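You operate a simulated robot arm through the tools that you are given. There is no shell and no other tool.

You run a simulated two-armed robot. Do the job below in one go: nothing can be reset, and whatever is moved stays where it is left.

TASK
Free the can, tip it into the grey tub, then lock it upright.
Fine: hardly any on the floor.

It is judged by the outcome, as a careful person would: the job done as asked, and still so three seconds after it is handed in. It fails if anything else is knocked over, pushed out of place, dropped, spilled or broken.

THE ROBOT
Two 7-joint arms with two-finger grippers on one trunk that stands fixed in place. Base frame: the origin is at the foot of the trunk, x ahead of it, y to its left, z up. Units: mm, rad, N and s.
The left shoulder is at [24, 219, 1130], the right one opposite. With the tool pointing down near the work surface each hand reaches from about 100 to 580 mm from the base axis, measured 20 degrees to its own side. Payload 2.2 kg a hand.
The tool frame of a hand sits at the grasp point between the pads (the TCP): z along the fingers, y along the line on which they close. The tips reach 19 mm beyond it. Largest opening 116 mm; the body of the gripper starts 70 mm behind the TCP.
Orientation is that of the tool frame in the base frame, as a unit quaternion [x, y, z, w]. With the fingers straight down and closing along the base's y, the tool's x points along the base's -x, its y along +y and its z along -z.

THE INTERFACE
- The arms move only by the tool apply_moves. It takes "left_motion", "right_motion" or both (then of equal length, played together; a hand with none holds still); each is text: rows parted by semicolons, each of 7 numbers parted by spaces: the opening, from 0 (shut) to 1 (fully open), then the shift along the tool's x, y, z in units of 25 mm (1.0 is 25 mm), then the turn, a rotation vector about the tool's x, y, z in units of 5 degrees (1.0 is 5 degrees). In form: gripper tx ty tz rx ry rz; .... A call has 1 to 20 rows; each row shifts and turns the commanded pose from where the row before left it, along the tool's axes as they then stand. A call with a number of a shift or a turn outside -1 to 1 is refused whole. Each row takes 0.2 s and may step no farther than 50 mm and 0.15 rad from the row before; otherwise, or with a gripper value out of range, the whole call is refused. A pose out of reach is approached as far as the arm can. The call stops where the force on the tool passes 40 N (or 10 N more than at its start, if that is more) or the arm is blocked; 0.2 s more then pass. Each finger halts on what it meets, pressing with about 43 N; the grip force reading is that of the motor and also rises with nothing between the fingers. The clock runs only during rows and for 0.2 s after the last one: add rows that do not move to give the fingers time. The reply holds the time, the measured pose of the TCP, the force on the tool along the base axes, the opening and the grip force, in the units named above and with some noise, with the torque about the TCP (base axes, N m) and any sound that the robot's microphone picked up.
- Cameras (640 x 400 px; columns grow to the right, rows downward): "scene" is now at [116.7, 56.2, 1304.6]; the picture's right is [0.59, -0.81, 0.00], its down [-0.44, -0.33, -0.83] and it looks along [0.67, 0.49, -0.55] (base axes); focal length 226 px, centre (320, 200). "left" rides on the left gripper at [69, 15, -97] in its tool frame; the picture's right is [-0.21, 0.98, 0.00], its down [-0.76, -0.17, -0.63] and it looks along [-0.62, -0.14, 0.77] (tool axes); focal length 251 px, centre (320, 200). "right" rides on the right gripper at [69, -15, -97] in its tool frame; the picture's right is [0.21, 0.98, 0.00], its down [-0.76, 0.17, -0.63] and it looks along [-0.62, 0.14, 0.78] (tool axes); focal length 251 px, centre (320, 200). There is no depth. A picture from a camera that has moved, and an enlarged one, comes with that camera's place and axes in the base frame and with its lens.
- camera(camera): a new picture of that camera. No time passes.
- slide_trunk(by): slides the trunk up (or, below 0, down) by that many mm; the arms and the scene camera ride with it, the base frame stays. It gives what a move gives, with no picture.
- pan_tilt(pan, tilt): turns the head with the scene camera to pan (to the left, within 1.396 rad either way) and tilt (down, from -0.506 to 1.204), counted from straight ahead of the robot. It gives what a move gives.
- enlarge(camera, box): a new picture of the part [left, top, right, bottom] of that camera's present view, enlarged. No time passes.
- finish_job(): hands the job in; it is judged then, once.

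Places have to be worked out from the pictures, the camera data and where the tool is seen. Open the grippers and draw the arms clear of the work before you hand the job in, unless the task says otherwise.

The tools are called as a command line: name --argument value ..., lists and objects as JSON in quotes. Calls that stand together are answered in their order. apply_moves: Moves the arms, as the interface text tells. Its arguments: {"type":"object","properties":{"left_motion":{"type":"string"},"right_motion":{"type":"string"}},"required":[]} The other tools are called the same way: slide_trunk (by) slides the trunk up or down; pan_tilt (pan, tilt) turns the head that bears the scene camera; camera (camera) takes a picture; enlarge (camera, box) takes an enlarged picture of a part of a camera's view; finish_job () hands the job in.

At the start:

```text
time_s: 0.0
left_eef_pos: [403.7, 466.9, 1197.4]
left_tcp_rot: [0.0, 1.0, -0.002, -0.001]
left_force: [-0.3, 0.0, -0.6]
left_moment: [-0.01, 0.02, 0.02]
left_width: 116.1
left_gripper_force: 0.0
right_eef_pos: [466.4, 79.3, 1192.9]
right_tcp_rot: [-0.001, 1.0, 0.0, 0.001]
right_force: [0.1, -0.1, 0.8]
right_moment: [0.0, 0.01, -0.03]
right_width: 116.0
right_gripper_force: 0.1
trunk travel left (down, up): [-275.0, 215.0]
head pan, tilt: [0.632, 0.579]
```

scene: 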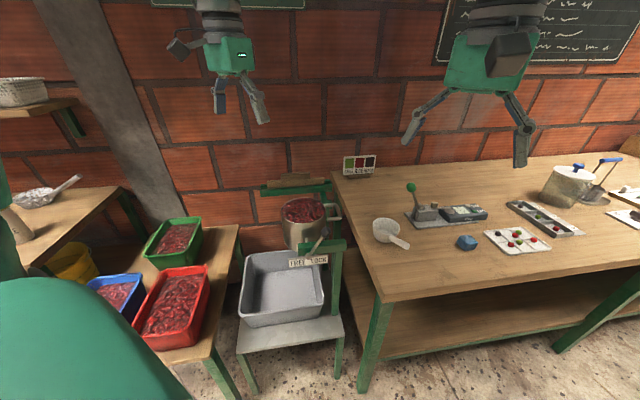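
right: 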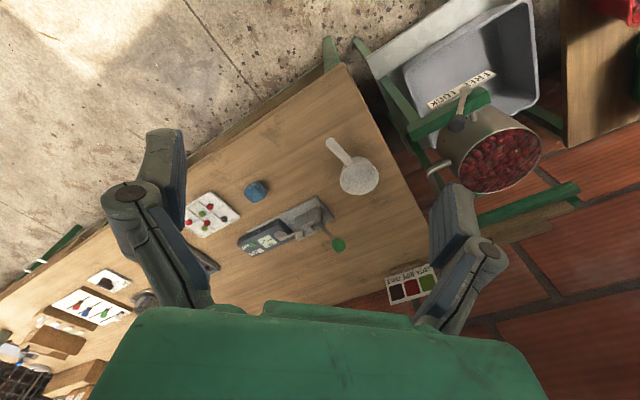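
left: 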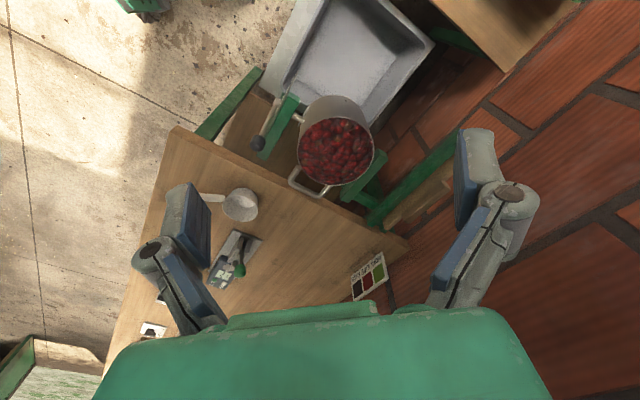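

I see a can of berries held on pivots between two green posts, with a lever marked "FREE / LOCK" and a grey tub below it. I'll look closer before moving anything.

enlarge --camera "scene" --box '[220, 150, 380, 340]'

enlarge --camera "right" --box '[360, 20, 600, 240]'

enlarge --camera "left" --box '[230, 40, 430, 240]'

```text
2.11 times, centred on (300, 245) of scene
camera zoom: at [116.7, 56.2, 1304.6], right [0.59, -0.81, 0.0], down [-0.44, -0.33, -0.83], along [0.67, 0.49, -0.55], focal length 477 px, centre (362, 105)
```

zoom: 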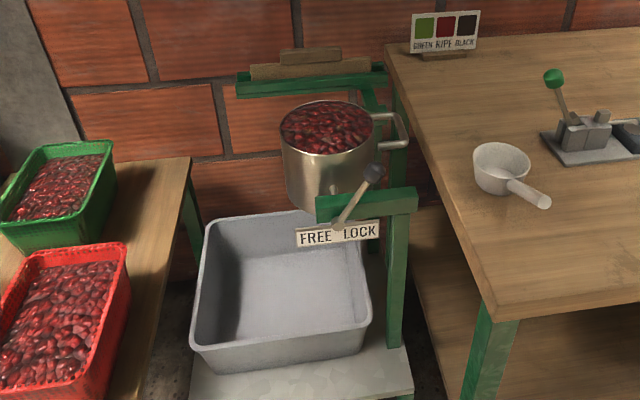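

```text
1.82 times, centred on (480, 130) of right
camera zoom: at [398.5, 65.0, 1289.1], right [-0.21, 0.98, 0.0], down [0.76, 0.17, 0.63], along [0.62, 0.14, -0.78], focal length 457 px, centre (29, 327)
```

zoom: 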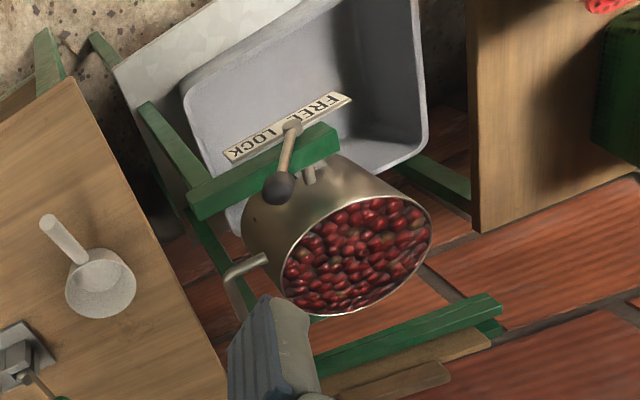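

```text
2.00 times, centred on (330, 140) of left
camera zoom: at [335.0, 482.1, 1292.7], right [0.21, 0.98, 0.0], down [0.76, -0.17, 0.63], along [0.62, -0.14, -0.78], focal length 503 px, centre (300, 320)
```

zoom: 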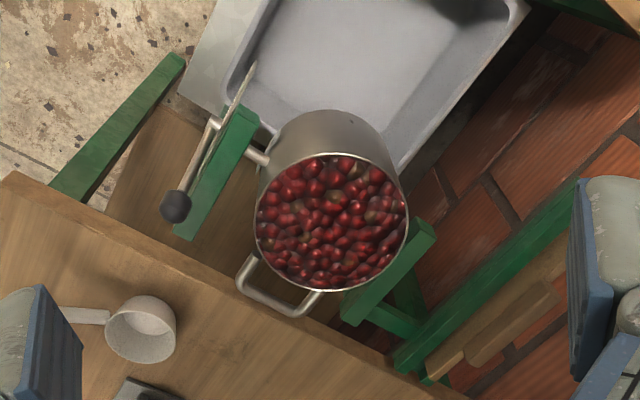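

My ray intersections put the can's rim centre near [570,461,860] and the handle bar near [655,369,836]. The lever knob is near [514,326,878], and its pivot is near [477,363,782], in line with the trunnion. I'll bring the left hand down for a closer view before touching anything.

apply_moves --left_motion "1 0.196 -0.462 0.971 0 0 0;1 0.196 -0.462 0.971 0 0 0;1 0.196 -0.462 0.971 0 0 0;1 0.196 -0.462 0.971 0 0 0;1 0.196 -0.462 0.971 0 0 0;1 0.196 -0.462 0.971 0 0 0;1 0.196 -0.462 0.971 0 0 0;1 0.196 -0.462 0.971 0 0 0;1 0.196 -0.462 0.971 0 0 0;1 0.196 -0.462 0.971 0 0 0;1 0.196 -0.462 0.971 0 0 0"

camera --camera "left"

camera --camera "scene"

```text
time_s: 2.4
left_eef_pos: [348.6, 337.2, 932.5]
left_tcp_rot: [0.0, 1.0, 0.0, 0.0]
left_force: [-0.3, -1.0, -0.4]
left_moment: [-0.01, 0.02, -0.02]
left_width: 116.0
left_gripper_force: 0.1
right_eef_pos: [465.6, 77.6, 1193.6]
right_tcp_rot: [0.0, 1.0, 0.0, 0.0]
right_force: [-0.2, 0.2, 0.3]
right_moment: [0.0, 0.01, 0.01]
right_width: 116.3
right_gripper_force: 0.1
trunk travel left (down, up): [-275.0, 215.0]
head pan, tilt: [0.632, 0.579]
```

```text
taken
camera left: at [279.3, 352.2, 1027.1], right [0.21, 0.98, 0.0], down [0.76, -0.17, 0.63], along [0.62, -0.14, -0.77], focal length 251 px, centre (320, 200)
```

left: 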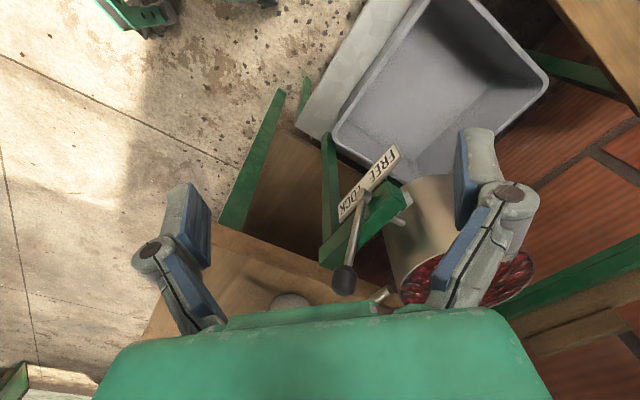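

```text
taken
camera scene: at [117.8, 55.7, 1304.5], right [0.59, -0.81, 0.0], down [-0.45, -0.33, -0.83], along [0.67, 0.49, -0.55], focal length 226 px, centre (320, 200)
```

scene: 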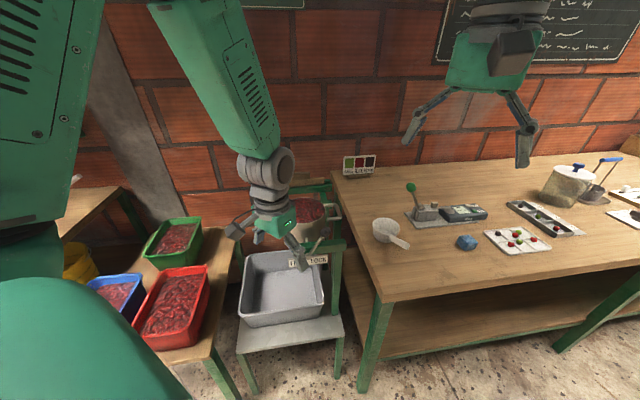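

enlarge --camera "left" --box '[290, 120, 470, 310]'

enlarge --camera "left" --box '[220, 0, 560, 240]'

```text
2.11 times, centred on (380, 215) of left
camera zoom: at [279.3, 352.2, 1027.1], right [0.21, 0.98, 0.0], down [0.76, -0.17, 0.63], along [0.62, -0.14, -0.77], focal length 529 px, centre (194, 168)
```

zoom: 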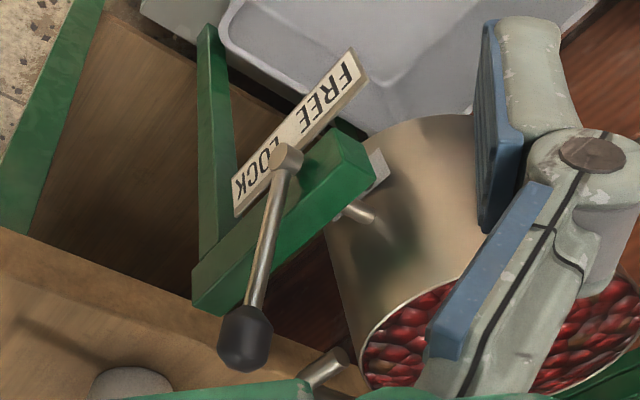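

```text
1.67 times, centred on (390, 120) of left
camera zoom: at [279.3, 352.2, 1027.1], right [0.21, 0.98, 0.0], down [0.76, -0.17, 0.63], along [0.62, -0.14, -0.77], focal length 419 px, centre (203, 333)
```

zoom: 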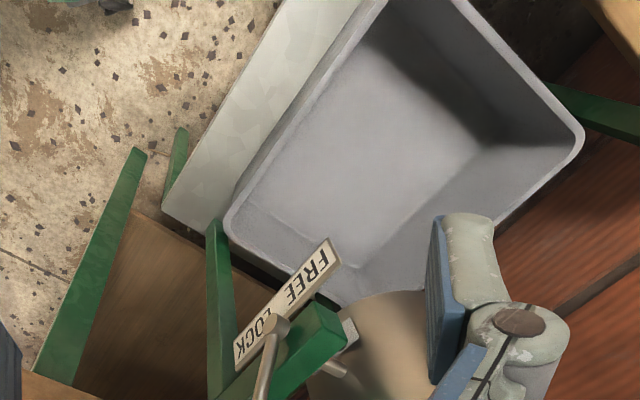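

The new view confirms the lever pivot at about [480,363,782]. I want a clearer look at the trunnion and the lock, so I'll shift the left hand a little and bring the right hand in for a second angle.

apply_moves --left_motion "1 0 0.25 0 0 0 0;1 0 0.25 0 0 0 0;1 0 0.25 0 0 0 0;1 0 0.25 0 0 0 0;1 0 0.25 0 0 0 0;1 0 0.25 0 0 0 0;1 0 0.25 0 0 0 0;1 0 0.25 0 0 0 0" --right_motion "1 0.18 0.5 0.96 0 0 0;1 0.18 0.5 0.96 0 0 0;1 0.18 0.5 0.96 0 0 0;1 0.18 0.5 0.96 0 0 0;1 0.18 0.5 0.96 0 0 0;1 0.18 0.5 0.96 0 0 0;1 0.18 0.5 0.96 0 0 0;1 0.18 0.5 0.96 0 0 0"

enlarge --camera "left" --box '[220, 100, 460, 310]'

camera --camera "right"

enlarge --camera "right" --box '[360, 60, 640, 300]'

```text
time_s: 4.2
left_eef_pos: [347.4, 388.7, 931.2]
left_tcp_rot: [0.0, 1.0, 0.0, 0.001]
left_force: [0.3, 0.6, -0.3]
left_moment: [-0.02, -0.03, -0.03]
left_width: 115.8
left_gripper_force: 0.2
right_eef_pos: [442.4, 170.2, 1012.7]
right_tcp_rot: [0.014, 1.0, 0.012, 0.001]
right_force: [0.0, -0.3, -0.4]
right_moment: [-0.02, 0.02, -0.01]
right_width: 116.0
right_gripper_force: 0.0
trunk travel left (down, up): [-275.0, 215.0]
head pan, tilt: [0.632, 0.579]
```

```text
1.90 times, centred on (340, 205) of left
camera zoom: at [278.2, 403.5, 1025.7], right [0.21, 0.98, 0.0], down [0.76, -0.17, 0.63], along [0.62, -0.14, -0.77], focal length 479 px, centre (282, 190)
```

zoom: 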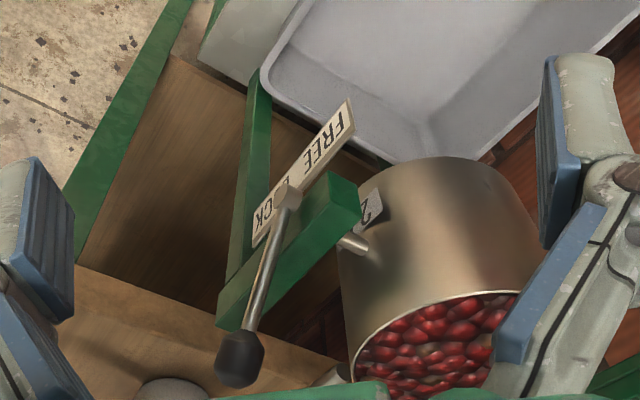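

```text
taken
camera right: at [373.4, 154.4, 1108.6], right [-0.18, 0.98, 0.02], down [0.76, 0.13, 0.64], along [0.62, 0.14, -0.77], focal length 251 px, centre (320, 200)
```

right: 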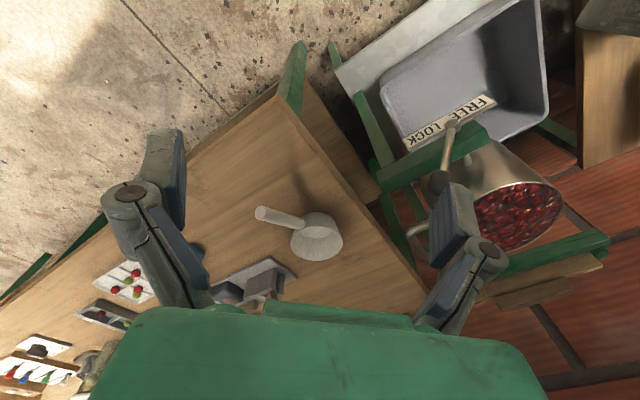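

```text
1.67 times, centred on (500, 180) of right
camera zoom: at [373.4, 154.4, 1108.6], right [-0.18, 0.98, 0.02], down [0.76, 0.13, 0.64], along [0.62, 0.14, -0.77], focal length 419 px, centre (20, 233)
```

zoom: 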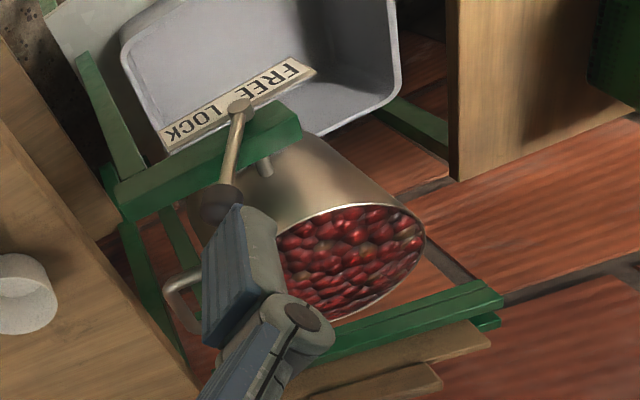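

The trunnion is at about z=803, close to the can's mid-height, so the can should be roughly balanced and not fall by itself. I'll withdraw the right hand and put the left hand above the lever knob, yawed 45° so the fingers close in the lever's swing plane.

apply_moves --left_motion "1 -0.738 -0.278 -0.133 0 0 0;1 -0.738 -0.278 -0.133 0 0 0;1 -0.738 -0.278 -0.133 0 0 0;1 -0.738 -0.278 -0.133 0 0 0;1 -0.738 -0.278 -0.133 0 0 0;1 -0.738 -0.278 -0.133 0 0 0;1 -0.738 -0.278 -0.133 0 0 0;1 -0.738 -0.278 -0.133 0 0 0;1 -0.738 -0.278 -0.133 0 0 0;0.55 0 0 0 0 0 -1;0.55 0 0 0 0 0 -1;0.55 0 0 0 0 0 -1;0.55 0 0 0 0 0 -1;0.55 0 0 0 0 0 -1;0.55 0 0 0 0 0 -1;0.55 0 0 0 0 0 -1;0.55 0 0 0 0 0 -1;0.55 0 0 0 0 0 -1;0.55 0 0 0 0 0 0" --right_motion "1 0 -1 -0.4 0 0 0;1 0 -1 -0.4 0 0 0;1 0 -1 -0.4 0 0 0;1 0 -1 -0.4 0 0 0;1 0 -1 -0.4 0 0 0;1 0 -1 -0.4 0 0 0;1 0 -1 -0.4 0 0 0;1 0 -1 -0.4 0 0 0;1 0 0 0 0 0 0;1 0 0 0 0 0 0;1 0 0 0 0 0 0;1 0 0 0 0 0 0;1 0 0 0 0 0 0;1 0 0 0 0 0 0;1 0 0 0 0 0 0;1 0 0 0 0 0 0;1 0 0 0 0 0 0;1 0 0 0 0 0 0;1 0 0 0 0 0 0"

camera --camera "left"

enlarge --camera "scene" --box '[200, 120, 400, 340]'

```text
time_s: 8.2
left_eef_pos: [512.5, 324.0, 961.2]
left_tcp_rot: [-0.383, 0.924, 0.0, 0.001]
left_force: [0.6, 0.7, -0.5]
left_moment: [0.02, 0.02, 0.0]
left_width: 63.7
left_gripper_force: 0.0
right_eef_pos: [430.1, -23.4, 1083.3]
right_tcp_rot: [0.001, 1.0, 0.0, 0.001]
right_force: [0.3, 0.2, 0.0]
right_moment: [0.0, 0.02, -0.03]
right_width: 115.8
right_gripper_force: 0.0
trunk travel left (down, up): [-275.0, 215.0]
head pan, tilt: [0.632, 0.579]
```

```text
taken
camera left: at [453.5, 285.9, 1056.2], right [-0.54, 0.84, 0.0], down [0.65, 0.42, 0.63], along [0.53, 0.34, -0.77], focal length 251 px, centre (320, 200)
```

left: 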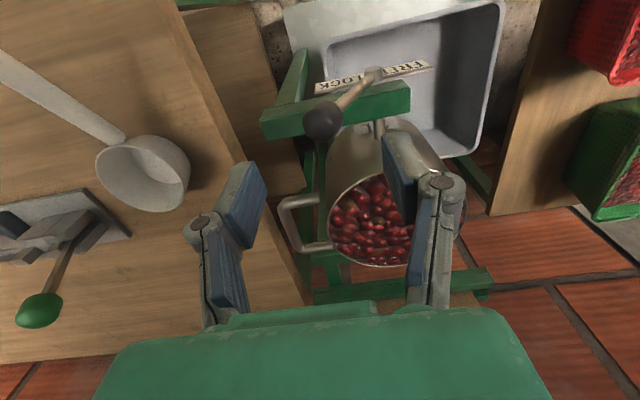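

```text
1.82 times, centred on (300, 230) of scene
camera zoom: at [117.4, 54.7, 1304.6], right [0.59, -0.81, 0.0], down [-0.45, -0.32, -0.83], along [0.67, 0.49, -0.55], focal length 412 px, centre (356, 146)
```

zoom: 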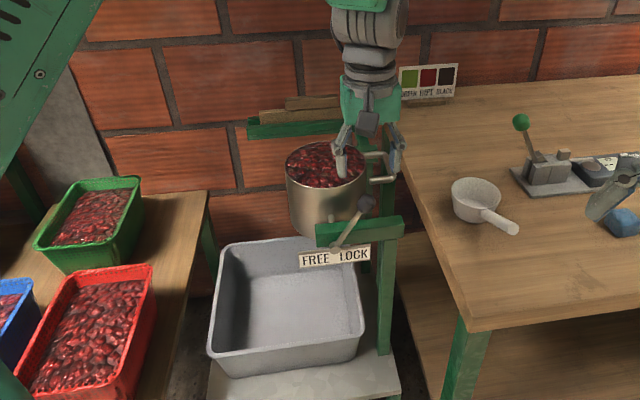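

The knob centre comes out at [513,326,878] again, so I'm right above it. The handle bar is at about [660,378,838] and runs parallel to the pivot axis. I'll lower the open fingers around the knob.

apply_moves --left_motion "0.55 0 0 0.8 0 0 0;0.55 0 0 0.8 0 0 0;0.55 0 0 0.8 0 0 0;0.55 0 0 0.8 0 0 0;0.55 0 0 0 0 0 0"

camera --camera "left"

enlarge --camera "scene" --box '[240, 140, 380, 300]'

```text
time_s: 9.4
left_eef_pos: [511.2, 322.4, 880.8]
left_tcp_rot: [-0.383, 0.924, 0.001, 0.001]
left_force: [0.3, 0.3, 0.1]
left_moment: [0.02, 0.0, 0.02]
left_width: 63.6
left_gripper_force: 0.0
right_eef_pos: [428.4, -23.0, 1082.3]
right_tcp_rot: [0.0, 1.0, 0.0, 0.001]
right_force: [0.0, 1.6, -0.3]
right_moment: [-0.02, 0.0, 0.04]
right_width: 115.7
right_gripper_force: 0.1
trunk travel left (down, up): [-275.0, 215.0]
head pan, tilt: [0.632, 0.579]
```

```text
taken
camera left: at [451.9, 285.0, 976.0], right [-0.54, 0.84, 0.0], down [0.65, 0.42, 0.63], along [0.53, 0.34, -0.77], focal length 251 px, centre (320, 200)
```

left: 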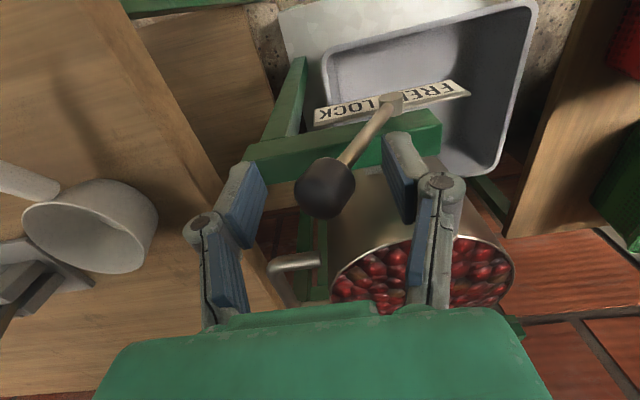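

```text
2.50 times, centred on (310, 220) of scene
camera zoom: at [117.2, 54.9, 1304.6], right [0.59, -0.81, 0.0], down [-0.44, -0.32, -0.83], along [0.67, 0.49, -0.55], focal length 566 px, centre (345, 150)
```

zoom: 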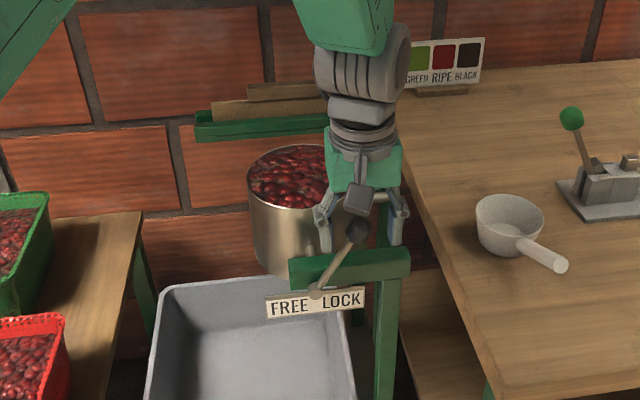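

The knob sits between the fingers. I'll push it toward FREE in two parts, watching the can for any swing.

apply_moves --left_motion "0.55 0 0.4 0 0 0 0;0.55 0 0.4 0 0 0 0;0.55 0 0.4 0 0 0 0;0.55 0 0.4 0 0 0 0;0.55 0 0.4 0 0 0 0;0.55 0 0.4 0 0 0 0;0.55 0 0.4 0 0 0 0"

camera --camera "left"

enlarge --camera "scene" --box '[240, 140, 380, 300]'

```text
time_s: 11.0
left_eef_pos: [462.5, 372.7, 880.9]
left_tcp_rot: [-0.383, 0.924, -0.001, 0.001]
left_force: [0.3, 0.0, 0.1]
left_moment: [-0.01, 0.02, 0.03]
left_width: 64.2
left_gripper_force: 0.2
right_eef_pos: [429.3, -22.4, 1082.3]
right_tcp_rot: [0.0, 1.0, 0.001, 0.0]
right_force: [0.4, 0.0, 0.0]
right_moment: [0.03, 0.03, -0.02]
right_width: 115.8
right_gripper_force: 0.0
trunk travel left (down, up): [-275.0, 215.0]
head pan, tilt: [0.632, 0.579]
```

```text
taken
camera left: at [403.7, 335.1, 976.4], right [-0.54, 0.84, 0.0], down [0.65, 0.42, 0.63], along [0.53, 0.34, -0.77], focal length 251 px, centre (320, 200)
```

left: 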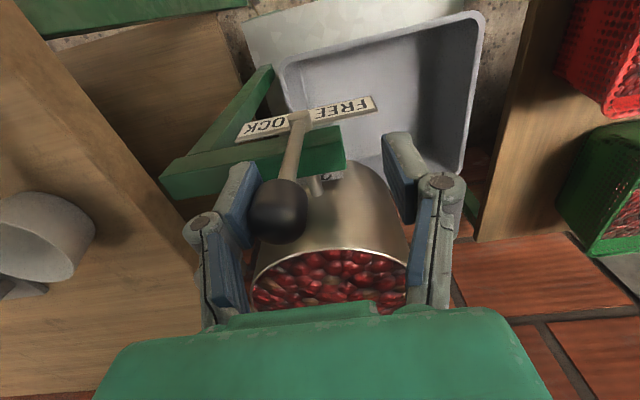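

```text
2.50 times, centred on (310, 220) of scene
camera zoom: at [117.1, 55.4, 1304.6], right [0.59, -0.81, 0.0], down [-0.44, -0.32, -0.83], along [0.67, 0.49, -0.55], focal length 566 px, centre (345, 150)
```

zoom: 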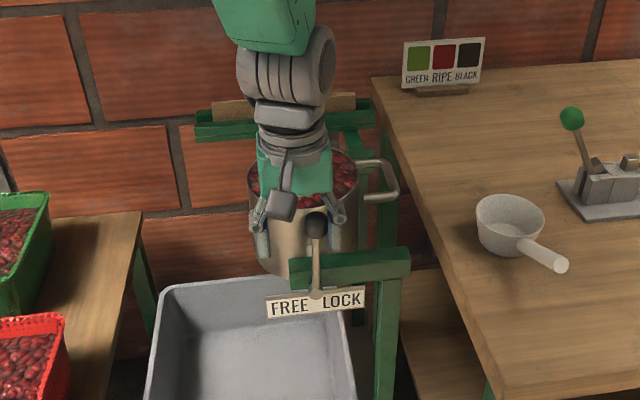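

The lever moves with little force and is now at vertical, and the can is still upright. I'll continue toward FREE.

apply_moves --left_motion "0.55 0 0.4 0 0 0 0;0.55 0 0.4 0 0 0 0;0.55 0 0.4 0 0 0 0;0.55 0 0.4 0 0 0 0"

camera --camera "left"

enlarge --camera "scene" --box '[240, 140, 380, 300]'

```text
time_s: 12.0
left_eef_pos: [433.7, 402.4, 880.9]
left_tcp_rot: [-0.383, 0.924, 0.0, 0.001]
left_force: [0.8, 0.8, -0.1]
left_moment: [0.0, 0.01, -0.01]
left_width: 64.0
left_gripper_force: 0.2
right_eef_pos: [430.4, -22.8, 1083.0]
right_tcp_rot: [0.0, 1.0, 0.0, 0.001]
right_force: [-0.2, 0.2, -0.2]
right_moment: [-0.01, 0.05, 0.01]
right_width: 116.0
right_gripper_force: 0.0
trunk travel left (down, up): [-275.0, 215.0]
head pan, tilt: [0.632, 0.579]
```

```text
taken
camera left: at [374.1, 363.4, 976.3], right [-0.54, 0.84, 0.0], down [0.65, 0.42, 0.63], along [0.53, 0.34, -0.77], focal length 251 px, centre (320, 200)
```

left: 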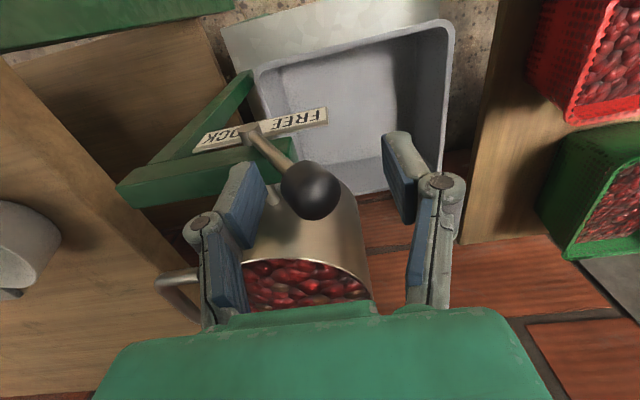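

```text
2.50 times, centred on (310, 220) of scene
camera zoom: at [116.9, 55.8, 1304.6], right [0.59, -0.81, 0.0], down [-0.44, -0.33, -0.83], along [0.67, 0.49, -0.55], focal length 566 px, centre (345, 150)
```

zoom: 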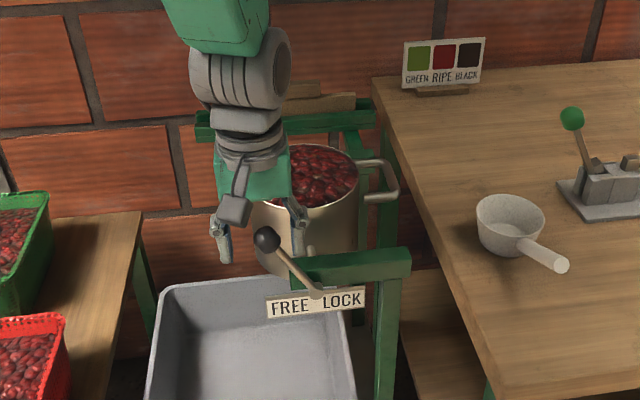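

The lever snapped over centre to the FREE side, with its knob near [447,405,870], and the can is still upright. I'll nudge a little further to check it is against its stop.

apply_moves --left_motion "0.55 0 0.2 0 0 0 0;0.55 0 0.2 0 0 0 0;0.55 0 0.2 0 0 0 0;0.55 0 0.2 0 0 0 0"

camera --camera "left"

```text
time_s: 13.0
left_eef_pos: [422.6, 415.7, 881.0]
left_tcp_rot: [-0.382, 0.924, 0.001, 0.002]
left_force: [10.4, -9.0, -3.6]
left_moment: [0.04, 0.09, -0.01]
left_width: 71.9
left_gripper_force: 6.2
right_eef_pos: [432.7, -23.6, 1082.0]
right_tcp_rot: [0.0, 1.0, 0.0, 0.0]
right_force: [-0.6, 0.0, -0.1]
right_moment: [0.0, -0.05, 0.0]
right_width: 115.9
right_gripper_force: 0.1
trunk travel left (down, up): [-275.0, 215.0]
head pan, tilt: [0.632, 0.579]
```

```text
taken
camera left: at [362.9, 375.7, 976.3], right [-0.54, 0.84, 0.0], down [0.65, 0.42, 0.64], along [0.54, 0.34, -0.77], focal length 251 px, centre (320, 200)
```

left: 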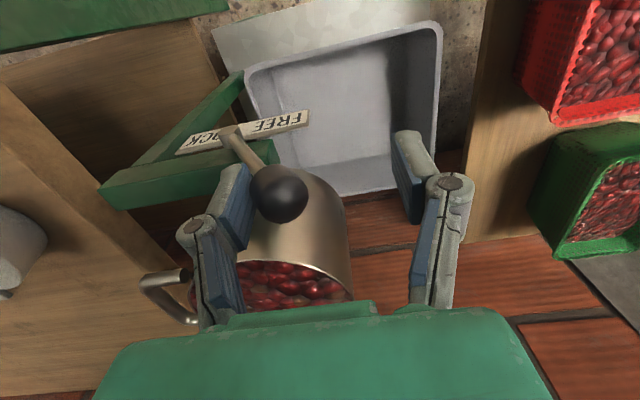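

The lever is hard against its FREE stop (about 14 N) and the can stayed upright. I'll back off, raise the hand clear, then lower the trunk to gain reach to the handle.

apply_moves --left_motion "0.55 0 -0.5 0 0 0 0;0.55 0 0 -1 0 0 0;0.55 0 0 -1 0 0 0;0.55 0 0 -1 0 0 0;0.55 0 0 -1 0 0 0;0.55 0 0 -1 0 0 0;0.55 0 0 -1 0 0 0;0.55 0 0 -1 0 0 0;0.55 0 0 0 0 0 0"

slide_trunk --by -100

camera --camera "scene"

camera --camera "left"

```text
time_s: 15.0
left_eef_pos: [430.5, 407.8, 1057.0]
left_tcp_rot: [-0.383, 0.924, -0.001, 0.0]
left_force: [-0.3, 0.0, 0.2]
left_moment: [0.0, 0.0, 0.02]
left_width: 63.9
left_gripper_force: 0.1
right_eef_pos: [430.2, -21.5, 1083.7]
right_tcp_rot: [0.0, 1.0, 0.0, 0.001]
right_force: [0.6, 1.2, 1.1]
right_moment: [0.02, -0.02, -0.02]
right_width: 116.0
right_gripper_force: 0.1
trunk travel left (down, up): [-275.0, 215.0]
head pan, tilt: [0.632, 0.579]
```

```text
time_s: 16.3
left_eef_pos: [429.3, 406.7, 956.5]
left_tcp_rot: [-0.383, 0.924, 0.0, 0.001]
left_force: [0.0, -1.0, -0.7]
left_moment: [-0.01, 0.0, 0.01]
left_width: 63.8
left_gripper_force: 0.1
right_eef_pos: [428.4, -22.7, 984.3]
right_tcp_rot: [0.001, 1.0, 0.001, 0.001]
right_force: [0.0, -0.2, 0.2]
right_moment: [0.0, 0.01, -0.02]
right_width: 116.2
right_gripper_force: 0.1
trunk travel left (down, up): [-175.0, 315.0]
head pan, tilt: [0.632, 0.579]
```

```text
taken
camera scene: at [116.2, 55.1, 1204.7], right [0.59, -0.81, 0.0], down [-0.44, -0.32, -0.83], along [0.67, 0.49, -0.55], focal length 226 px, centre (320, 200)
```

scene: 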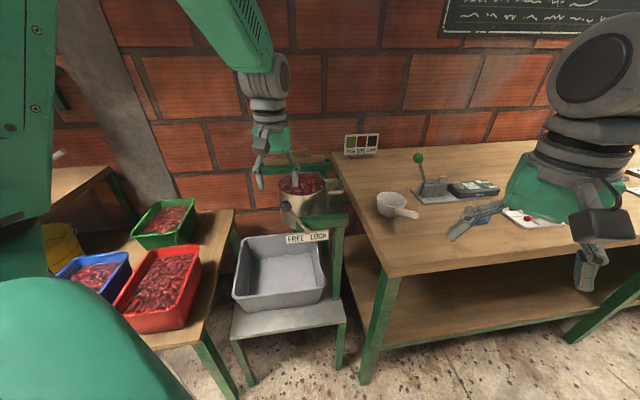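

```text
taken
camera left: at [369.9, 368.3, 1052.1], right [-0.54, 0.84, 0.0], down [0.65, 0.42, 0.63], along [0.53, 0.34, -0.77], focal length 251 px, centre (320, 200)
```

left: 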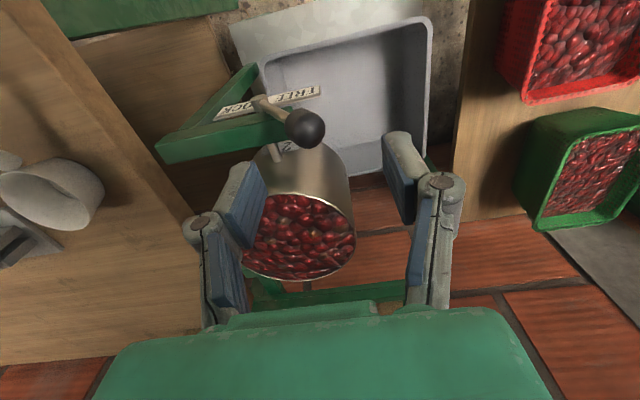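

The can is still upright and stable. I'll move beside the handle and tilt the hand 45° along the pivot-axis direction, so it can straddle the bar within reach.

apply_moves --left_motion "0.55 -0.32 -0.815 0.073 0 0 0;0.55 -0.32 -0.815 0.073 0 0 0;0.55 -0.32 -0.815 0.073 0 0 0;0.55 -0.32 -0.815 0.073 0 0 0;0.55 -0.32 -0.815 0.073 0 0 0;0.55 -0.32 -0.815 0.073 0 0 0;0.55 -0.32 -0.815 0.073 0 0 0;0.55 -0.32 -0.815 0.073 0 0 0;0.55 -0.32 -0.815 0.073 0 0 0;0.45 0 0 0 0 -1 0;0.45 0 0 0 0 -1 0;0.45 0 0 0 0 -1 0;0.45 0 0 0 0 -1 0;0.45 0 0 0 0 -1 0;0.45 0 0 0 0 -1 0;0.45 0 0 0 0 -1 0;0.45 0 0 0 0 -1 0;0.45 0 0 0 0 -1 0;0.45 0 0 0 0 0 0"

camera --camera "left"

enlarge --camera "scene" --box '[220, 80, 420, 280]'

```text
time_s: 20.3
left_eef_pos: [608.4, 349.9, 934.8]
left_tcp_rot: [-0.382, 0.849, 0.131, 0.339]
left_force: [-0.4, 0.2, 0.7]
left_moment: [-0.02, 0.02, 0.02]
left_width: 52.0
left_gripper_force: 0.1
right_eef_pos: [429.8, -24.0, 982.6]
right_tcp_rot: [0.001, 1.0, 0.001, 0.0]
right_force: [-0.2, 0.2, -0.8]
right_moment: [0.0, -0.03, 0.01]
right_width: 116.1
right_gripper_force: 0.0
trunk travel left (down, up): [-175.0, 315.0]
head pan, tilt: [0.632, 0.579]
```

```text
taken
camera left: at [517.9, 274.2, 957.6], right [-0.62, 0.78, 0.11], down [0.18, 0.01, 0.98], along [0.76, 0.63, -0.15], focal length 251 px, centre (320, 200)
```

left: 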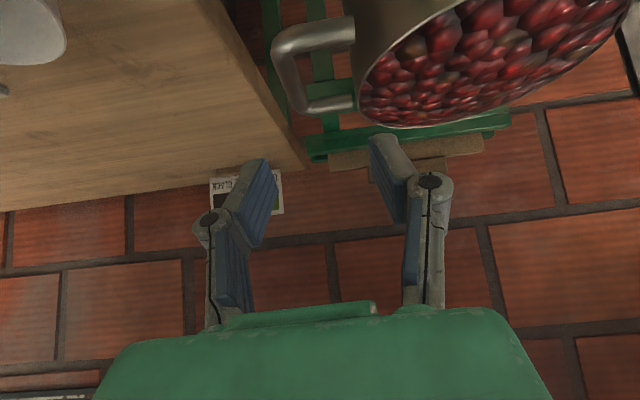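

```text
2.00 times, centred on (320, 180) of scene
camera zoom: at [117.2, 53.6, 1204.6], right [0.59, -0.81, 0.0], down [-0.45, -0.32, -0.83], along [0.67, 0.49, -0.55], focal length 453 px, centre (320, 240)
```

zoom: 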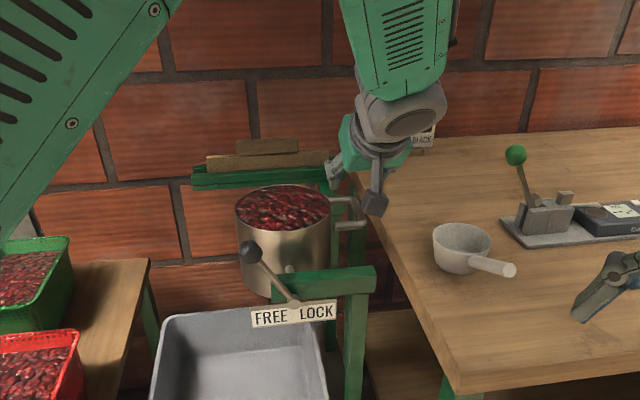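

The hand stopped about 22 mm and 4° short of the commanded pose. I'll give it a moment to see whether that is lag or a joint limit.

apply_moves --left_motion "0.45 0 0 0 0 0 0;0.45 0 0 0 0 0 0;0.45 0 0 0 0 0 0;0.45 0 0 0 0 0 0;0.45 0 0 0 0 0 0"

camera --camera "scene"

```text
time_s: 21.5
left_eef_pos: [609.3, 347.1, 939.2]
left_tcp_rot: [-0.381, 0.849, 0.128, 0.342]
left_force: [-0.8, -0.6, 0.8]
left_moment: [-0.01, 0.0, -0.02]
left_width: 52.3
left_gripper_force: 0.0
right_eef_pos: [430.1, -23.7, 981.9]
right_tcp_rot: [0.0, 1.0, 0.001, 0.001]
right_force: [0.0, 0.4, -0.2]
right_moment: [0.01, 0.03, 0.0]
right_width: 116.1
right_gripper_force: 0.1
trunk travel left (down, up): [-175.0, 315.0]
head pan, tilt: [0.632, 0.579]
```

```text
taken
camera scene: at [117.0, 53.8, 1204.6], right [0.59, -0.81, 0.0], down [-0.44, -0.32, -0.83], along [0.67, 0.49, -0.55], focal length 226 px, centre (320, 200)
```

scene: 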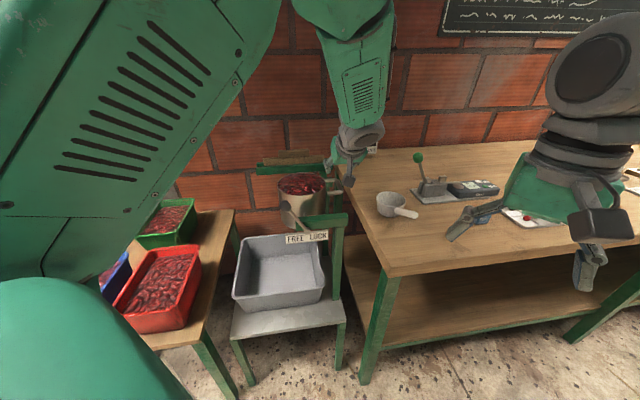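

It is a joint limit, but the error points toward larger y, which is where the handle is. I'll move 70 mm along the axis to sit above the handle and see whether the pose becomes reachable.

apply_moves --left_motion "0.45 -0.5 0 0.5 0 0 0;0.45 -0.5 0 0.5 0 0 0;0.45 -0.5 0 0.5 0 0 0;0.45 -0.5 0 0.5 0 0 0;0.45 0 0 0 0 0 0;0.45 0 0 0 0 0 0;0.45 0 0 0 0 0 0"

camera --camera "left"

```text
time_s: 23.1
left_eef_pos: [659.5, 378.1, 939.4]
left_tcp_rot: [-0.354, 0.853, 0.147, 0.354]
left_force: [-0.1, -0.1, -0.3]
left_moment: [0.04, 0.0, 0.0]
left_width: 52.2
left_gripper_force: 0.1
right_eef_pos: [430.7, -22.8, 981.5]
right_tcp_rot: [-0.001, 1.0, 0.001, 0.001]
right_force: [0.2, -0.1, -0.9]
right_moment: [-0.01, 0.01, -0.01]
right_width: 116.0
right_gripper_force: 0.0
trunk travel left (down, up): [-175.0, 315.0]
head pan, tilt: [0.632, 0.579]
```

```text
taken
camera left: at [566.6, 306.1, 958.8], right [-0.58, 0.8, 0.15], down [0.18, -0.06, 0.98], along [0.79, 0.6, -0.11], focal length 251 px, centre (320, 200)
```

left: 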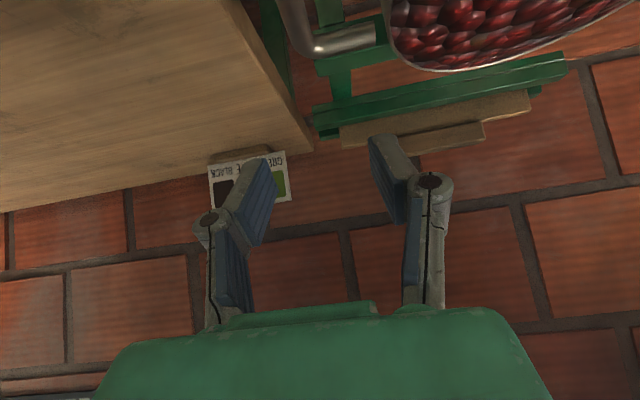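

That pose is reached exactly, and the handle estimate is consistent at about [659,376,838]. I'll descend 75 mm and check the alignment before straddling the bar.

apply_moves --left_motion "0.45 0.53 0 0.53 0 0 0;0.45 0.53 0 0.53 0 0 0;0.45 0.53 0 0.53 0 0 0;0.45 0.53 0 0.53 0 0 0;0.45 0 0 0 0 0 0;0.45 0 0 0 0 0 0"

camera --camera "left"

enlarge --camera "scene" --box '[260, 110, 420, 260]'

```text
time_s: 24.5
left_eef_pos: [660.3, 387.0, 865.3]
left_tcp_rot: [-0.362, 0.851, 0.144, 0.352]
left_force: [7.3, -3.8, 6.7]
left_moment: [0.16, 0.2, -0.02]
left_width: 48.6
left_gripper_force: 0.0
right_eef_pos: [429.9, -23.8, 982.7]
right_tcp_rot: [0.0, 1.0, 0.001, 0.001]
right_force: [0.6, 0.0, 0.3]
right_moment: [-0.01, 0.03, 0.03]
right_width: 116.1
right_gripper_force: 0.2
trunk travel left (down, up): [-175.0, 315.0]
head pan, tilt: [0.632, 0.579]
```

```text
taken
camera left: at [567.4, 312.7, 884.6], right [-0.6, 0.79, 0.14], down [0.18, -0.04, 0.98], along [0.78, 0.61, -0.12], focal length 251 px, centre (320, 200)
```

left: 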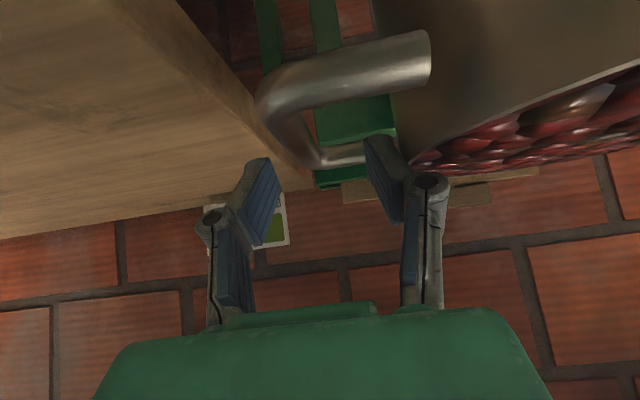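

```text
2.67 times, centred on (340, 185) of scene
camera zoom: at [117.5, 51.9, 1204.8], right [0.59, -0.81, 0.0], down [-0.45, -0.32, -0.84], along [0.67, 0.49, -0.55], focal length 604 px, centre (267, 240)
```

zoom: 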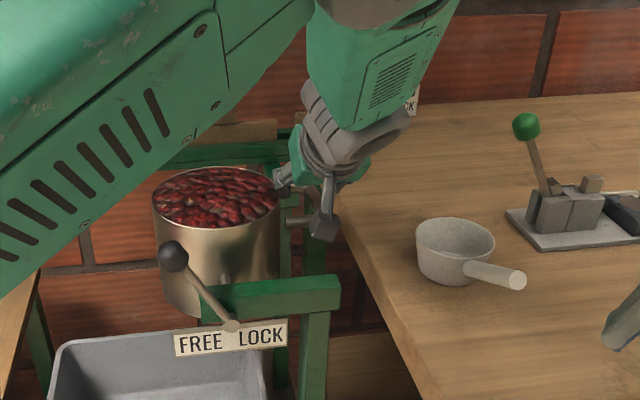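

The inner finger is brushing the can wall (about 11 N), and at this height the arm limit pushes me 9 mm toward the can. I'll go back up and lower the trunk another 100 mm, so the wrist works in the range where it was exact, and then use a narrower opening.

apply_moves --left_motion "0.45 -0.53 0 -0.53 0 0 0;0.45 -0.53 0 -0.53 0 0 0;0.45 -0.53 0 -0.53 0 0 0;0.45 -0.53 0 -0.53 0 0 0;0.27 -0.57 0 -0.57 0 0 0;0.27 -0.57 0 -0.57 0 0 0;0.27 -0.57 0 -0.57 0 0 0;0.27 -0.57 0 -0.57 0 0 0;0.27 -0.57 0 -0.57 0 0 0;0.27 0 0 0 0 0 0" --right_motion "1 0 0 -0.5 0 0 0;1 0 0 -0.5 0 0 0;1 0 0 -0.5 0 0 0;1 0 0 -0.5 0 0 0;1 0 0 -0.5 0 0 0;1 0 0 -0.5 0 0 0;1 0 0 -0.5 0 0 0;1 0 0 -0.5 0 0 0;1 0 0 0 0 0 0;1 0 0 0 0 0 0"

enlarge --camera "scene" --box '[240, 110, 400, 260]'

```text
time_s: 26.7
left_eef_pos: [660.4, 391.1, 1035.5]
left_tcp_rot: [-0.366, 0.852, 0.142, 0.347]
left_force: [0.3, 0.1, 0.4]
left_moment: [-0.03, 0.02, -0.05]
left_width: 31.3
left_gripper_force: 0.0
right_eef_pos: [428.8, -23.3, 1081.9]
right_tcp_rot: [0.0, 1.0, 0.0, 0.001]
right_force: [-0.2, -0.3, 0.1]
right_moment: [0.0, 0.0, -0.01]
right_width: 116.1
right_gripper_force: 0.1
trunk travel left (down, up): [-175.0, 315.0]
head pan, tilt: [0.632, 0.579]
```

```text
2.67 times, centred on (320, 185) of scene
camera zoom: at [116.9, 54.0, 1204.6], right [0.59, -0.81, 0.0], down [-0.44, -0.32, -0.83], along [0.67, 0.49, -0.55], focal length 604 px, centre (320, 240)
```

zoom: 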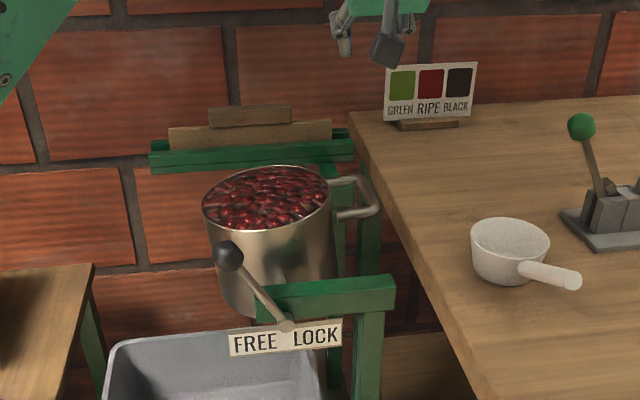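

My brush tilted the can a few degrees toward the tub and it is staying there, so friction holds it, and nothing has spilled. I'll slide the trunk down and then look again.

slide_trunk --by -100

enlarge --camera "scene" --box '[240, 50, 400, 200]'

camera --camera "left"

camera --camera "scene"

```text
time_s: 28.1
left_eef_pos: [660.2, 389.0, 938.8]
left_tcp_rot: [-0.365, 0.852, 0.139, 0.349]
left_force: [-0.5, -0.5, -0.7]
left_moment: [0.03, 0.02, 0.02]
left_width: 31.2
left_gripper_force: 0.0
right_eef_pos: [428.0, -23.3, 982.8]
right_tcp_rot: [0.0, 1.0, 0.0, 0.001]
right_force: [0.0, 0.3, 0.0]
right_moment: [0.01, 0.0, -0.02]
right_width: 116.0
right_gripper_force: 0.1
trunk travel left (down, up): [-75.0, 415.0]
head pan, tilt: [0.632, 0.579]
```

```text
2.67 times, centred on (320, 125) of scene
camera zoom: at [116.5, 54.0, 1104.7], right [0.59, -0.81, 0.0], down [-0.44, -0.32, -0.83], along [0.67, 0.49, -0.55], focal length 604 px, centre (320, 400)
```

zoom: 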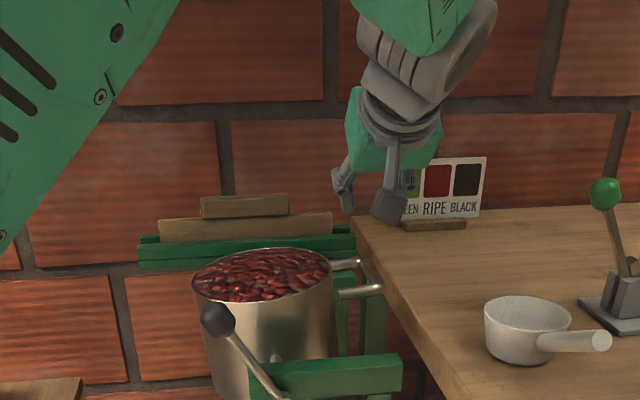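

```text
taken
camera left: at [567.6, 315.4, 959.3], right [-0.6, 0.79, 0.13], down [0.18, -0.03, 0.98], along [0.78, 0.61, -0.12], focal length 251 px, centre (320, 200)
```

left: 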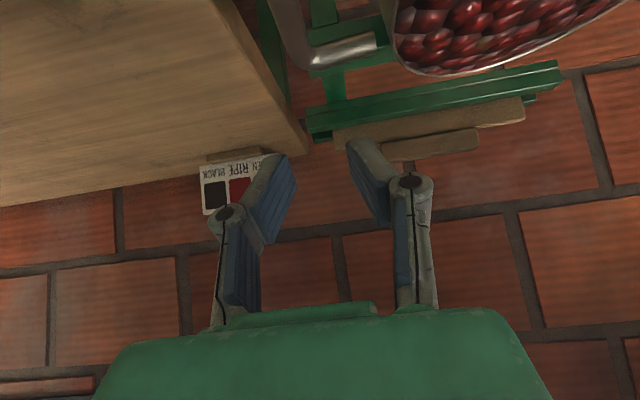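

```text
taken
camera scene: at [116.5, 54.0, 1104.7], right [0.59, -0.81, 0.0], down [-0.44, -0.32, -0.83], along [0.67, 0.49, -0.55], focal length 226 px, centre (320, 200)
```

scene: 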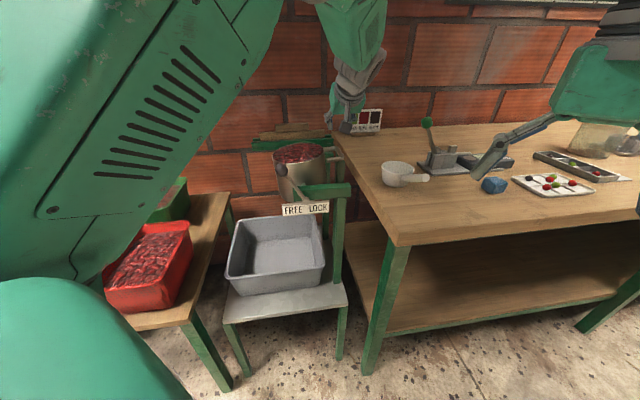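

The can is holding a slight tilt of about 6° toward the tub. I'll descend 55 mm and recheck the alignment with the bar.

apply_moves --left_motion "0.3 0.5 0 0.5 0 0 0;0.3 0.5 0 0.5 0 0 0;0.3 0.5 0 0.5 0 0 0;0.3 0 0 0 0 0 0;0.3 0 0 0 0 0 0"

camera --camera "left"

enlarge --camera "scene" --box '[240, 80, 400, 230]'

```text
time_s: 29.5
left_eef_pos: [652.9, 406.6, 885.7]
left_tcp_rot: [-0.384, 0.848, 0.13, 0.343]
left_force: [0.3, -0.7, 0.2]
left_moment: [0.03, 0.0, -0.03]
left_width: 34.3
left_gripper_force: 0.1
right_eef_pos: [424.7, -22.9, 983.7]
right_tcp_rot: [0.0, 1.0, 0.0, 0.002]
right_force: [-0.2, -0.5, 0.2]
right_moment: [0.02, 0.01, 0.01]
right_width: 116.0
right_gripper_force: 0.0
trunk travel left (down, up): [-75.0, 415.0]
head pan, tilt: [0.632, 0.579]
stopped in row 5 (left hand): the arm was blocked; the commanded pose is now the measured one
```

```text
taken
camera left: at [563.3, 330.3, 907.1], right [-0.62, 0.77, 0.11], down [0.17, 0.01, 0.98], along [0.76, 0.63, -0.14], focal length 251 px, centre (320, 200)
```

left: 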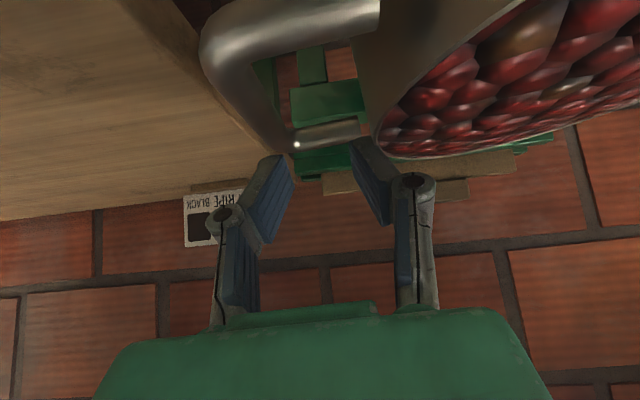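

```text
2.67 times, centred on (320, 155) of scene
camera zoom: at [116.3, 53.9, 1104.7], right [0.59, -0.81, 0.0], down [-0.44, -0.32, -0.84], along [0.67, 0.49, -0.55], focal length 604 px, centre (320, 320)
```

zoom: 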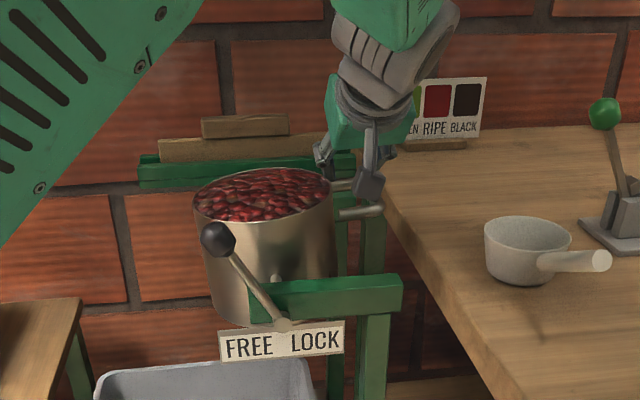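

The arm reports blocked with no force at the tool, so some other part of the left arm must be touching or limited. I'll turn the head to see what the left arm is near.

pan_tilt --pan 1.2 --tilt 0.7

camera --camera "scene"

camera --camera "right"

```text
time_s: 30.4
left_eef_pos: [653.3, 404.5, 887.2]
left_tcp_rot: [-0.384, 0.847, 0.13, 0.345]
left_force: [-1.0, 0.4, -0.4]
left_moment: [0.02, 0.0, 0.02]
left_width: 34.6
left_gripper_force: 0.0
right_eef_pos: [425.6, -22.5, 982.9]
right_tcp_rot: [0.0, 1.0, 0.0, 0.003]
right_force: [0.4, -0.2, 0.0]
right_moment: [0.02, 0.01, 0.0]
right_width: 116.0
right_gripper_force: 0.0
trunk travel left (down, up): [-75.0, 415.0]
head pan, tilt: [1.201, 0.7]
```

```text
taken
camera scene: at [75.5, 80.6, 1094.3], right [0.93, -0.36, 0.0], down [-0.24, -0.6, -0.76], along [0.27, 0.71, -0.65], focal length 226 px, centre (320, 200)
```

scene: 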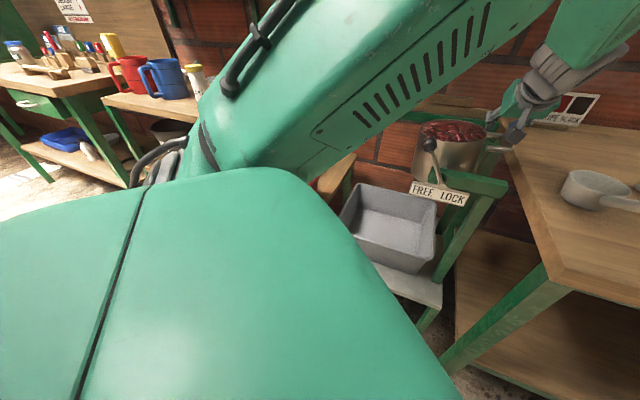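

```text
taken
camera right: at [356.7, -38.5, 1078.8], right [-0.21, 0.98, 0.0], down [0.75, 0.17, 0.64], along [0.62, 0.14, -0.77], focal length 251 px, centre (320, 200)
```

right: 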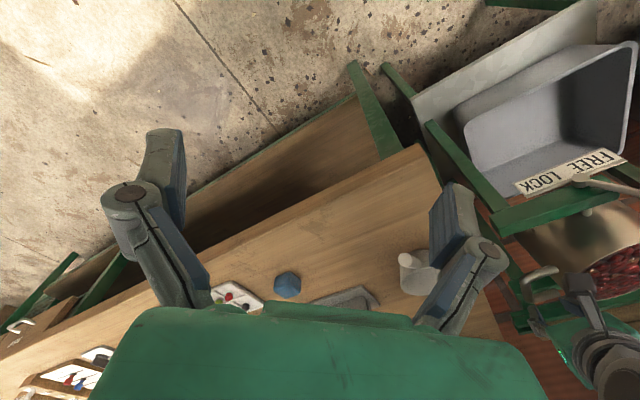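

I need to see the upper arm and elbow, so I'll tilt the head up.

pan_tilt --pan 0.7 --tilt -0.2

camera --camera "scene"

pan_tilt --pan 1.39 --tilt 0.2

camera --camera "scene"

```text
time_s: 31.6
left_eef_pos: [654.4, 404.7, 887.0]
left_tcp_rot: [-0.384, 0.847, 0.129, 0.345]
left_force: [0.4, -0.5, -0.6]
left_moment: [-0.01, -0.06, -0.01]
left_width: 34.8
left_gripper_force: 0.2
right_eef_pos: [425.5, -22.9, 983.3]
right_tcp_rot: [0.0, 1.0, -0.001, 0.003]
right_force: [-0.3, 0.2, -0.5]
right_moment: [-0.03, -0.02, -0.01]
right_width: 116.0
right_gripper_force: 0.0
trunk travel left (down, up): [-75.0, 415.0]
head pan, tilt: [0.7, -0.201]
```

```text
taken
camera scene: at [108.7, 55.1, 1175.4], right [0.64, -0.76, 0.0], down [0.15, 0.13, -0.98], along [0.75, 0.63, 0.2], focal length 226 px, centre (320, 200)
```

scene: 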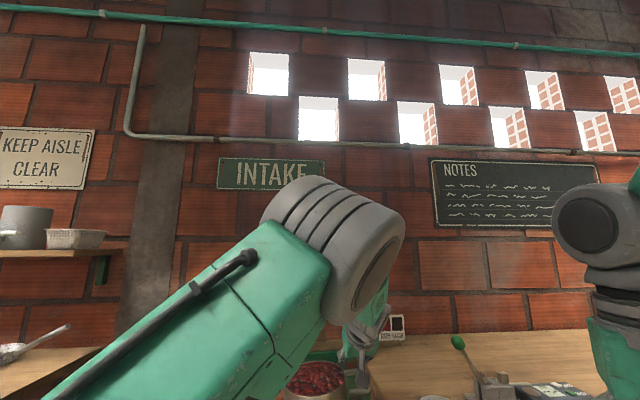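

```text
time_s: 32.7
left_eef_pos: [653.2, 405.8, 887.4]
left_tcp_rot: [-0.384, 0.846, 0.13, 0.345]
left_force: [0.0, -0.3, -0.1]
left_moment: [0.01, -0.01, -0.01]
left_width: 34.7
left_gripper_force: 0.1
right_eef_pos: [427.9, -22.0, 983.0]
right_tcp_rot: [0.0, 1.0, 0.001, 0.002]
right_force: [-0.5, -0.3, 0.8]
right_moment: [0.02, -0.01, -0.02]
right_width: 116.2
right_gripper_force: 0.0
trunk travel left (down, up): [-75.0, 415.0]
head pan, tilt: [1.389, 0.201]
```

```text
taken
camera scene: at [61.8, 93.1, 1139.7], right [0.98, -0.18, 0.0], down [-0.04, -0.2, -0.98], along [0.18, 0.96, -0.2], focal length 226 px, centre (320, 200)
```

scene: 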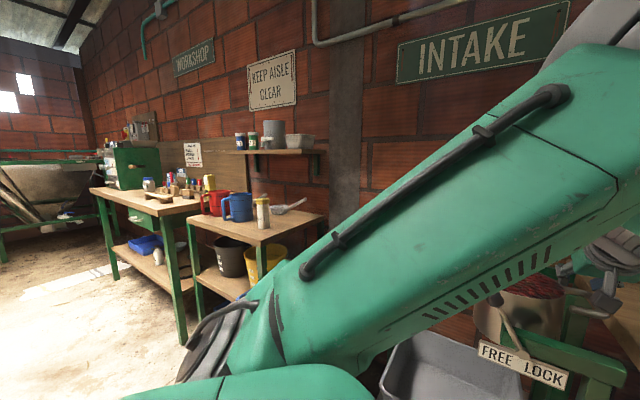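

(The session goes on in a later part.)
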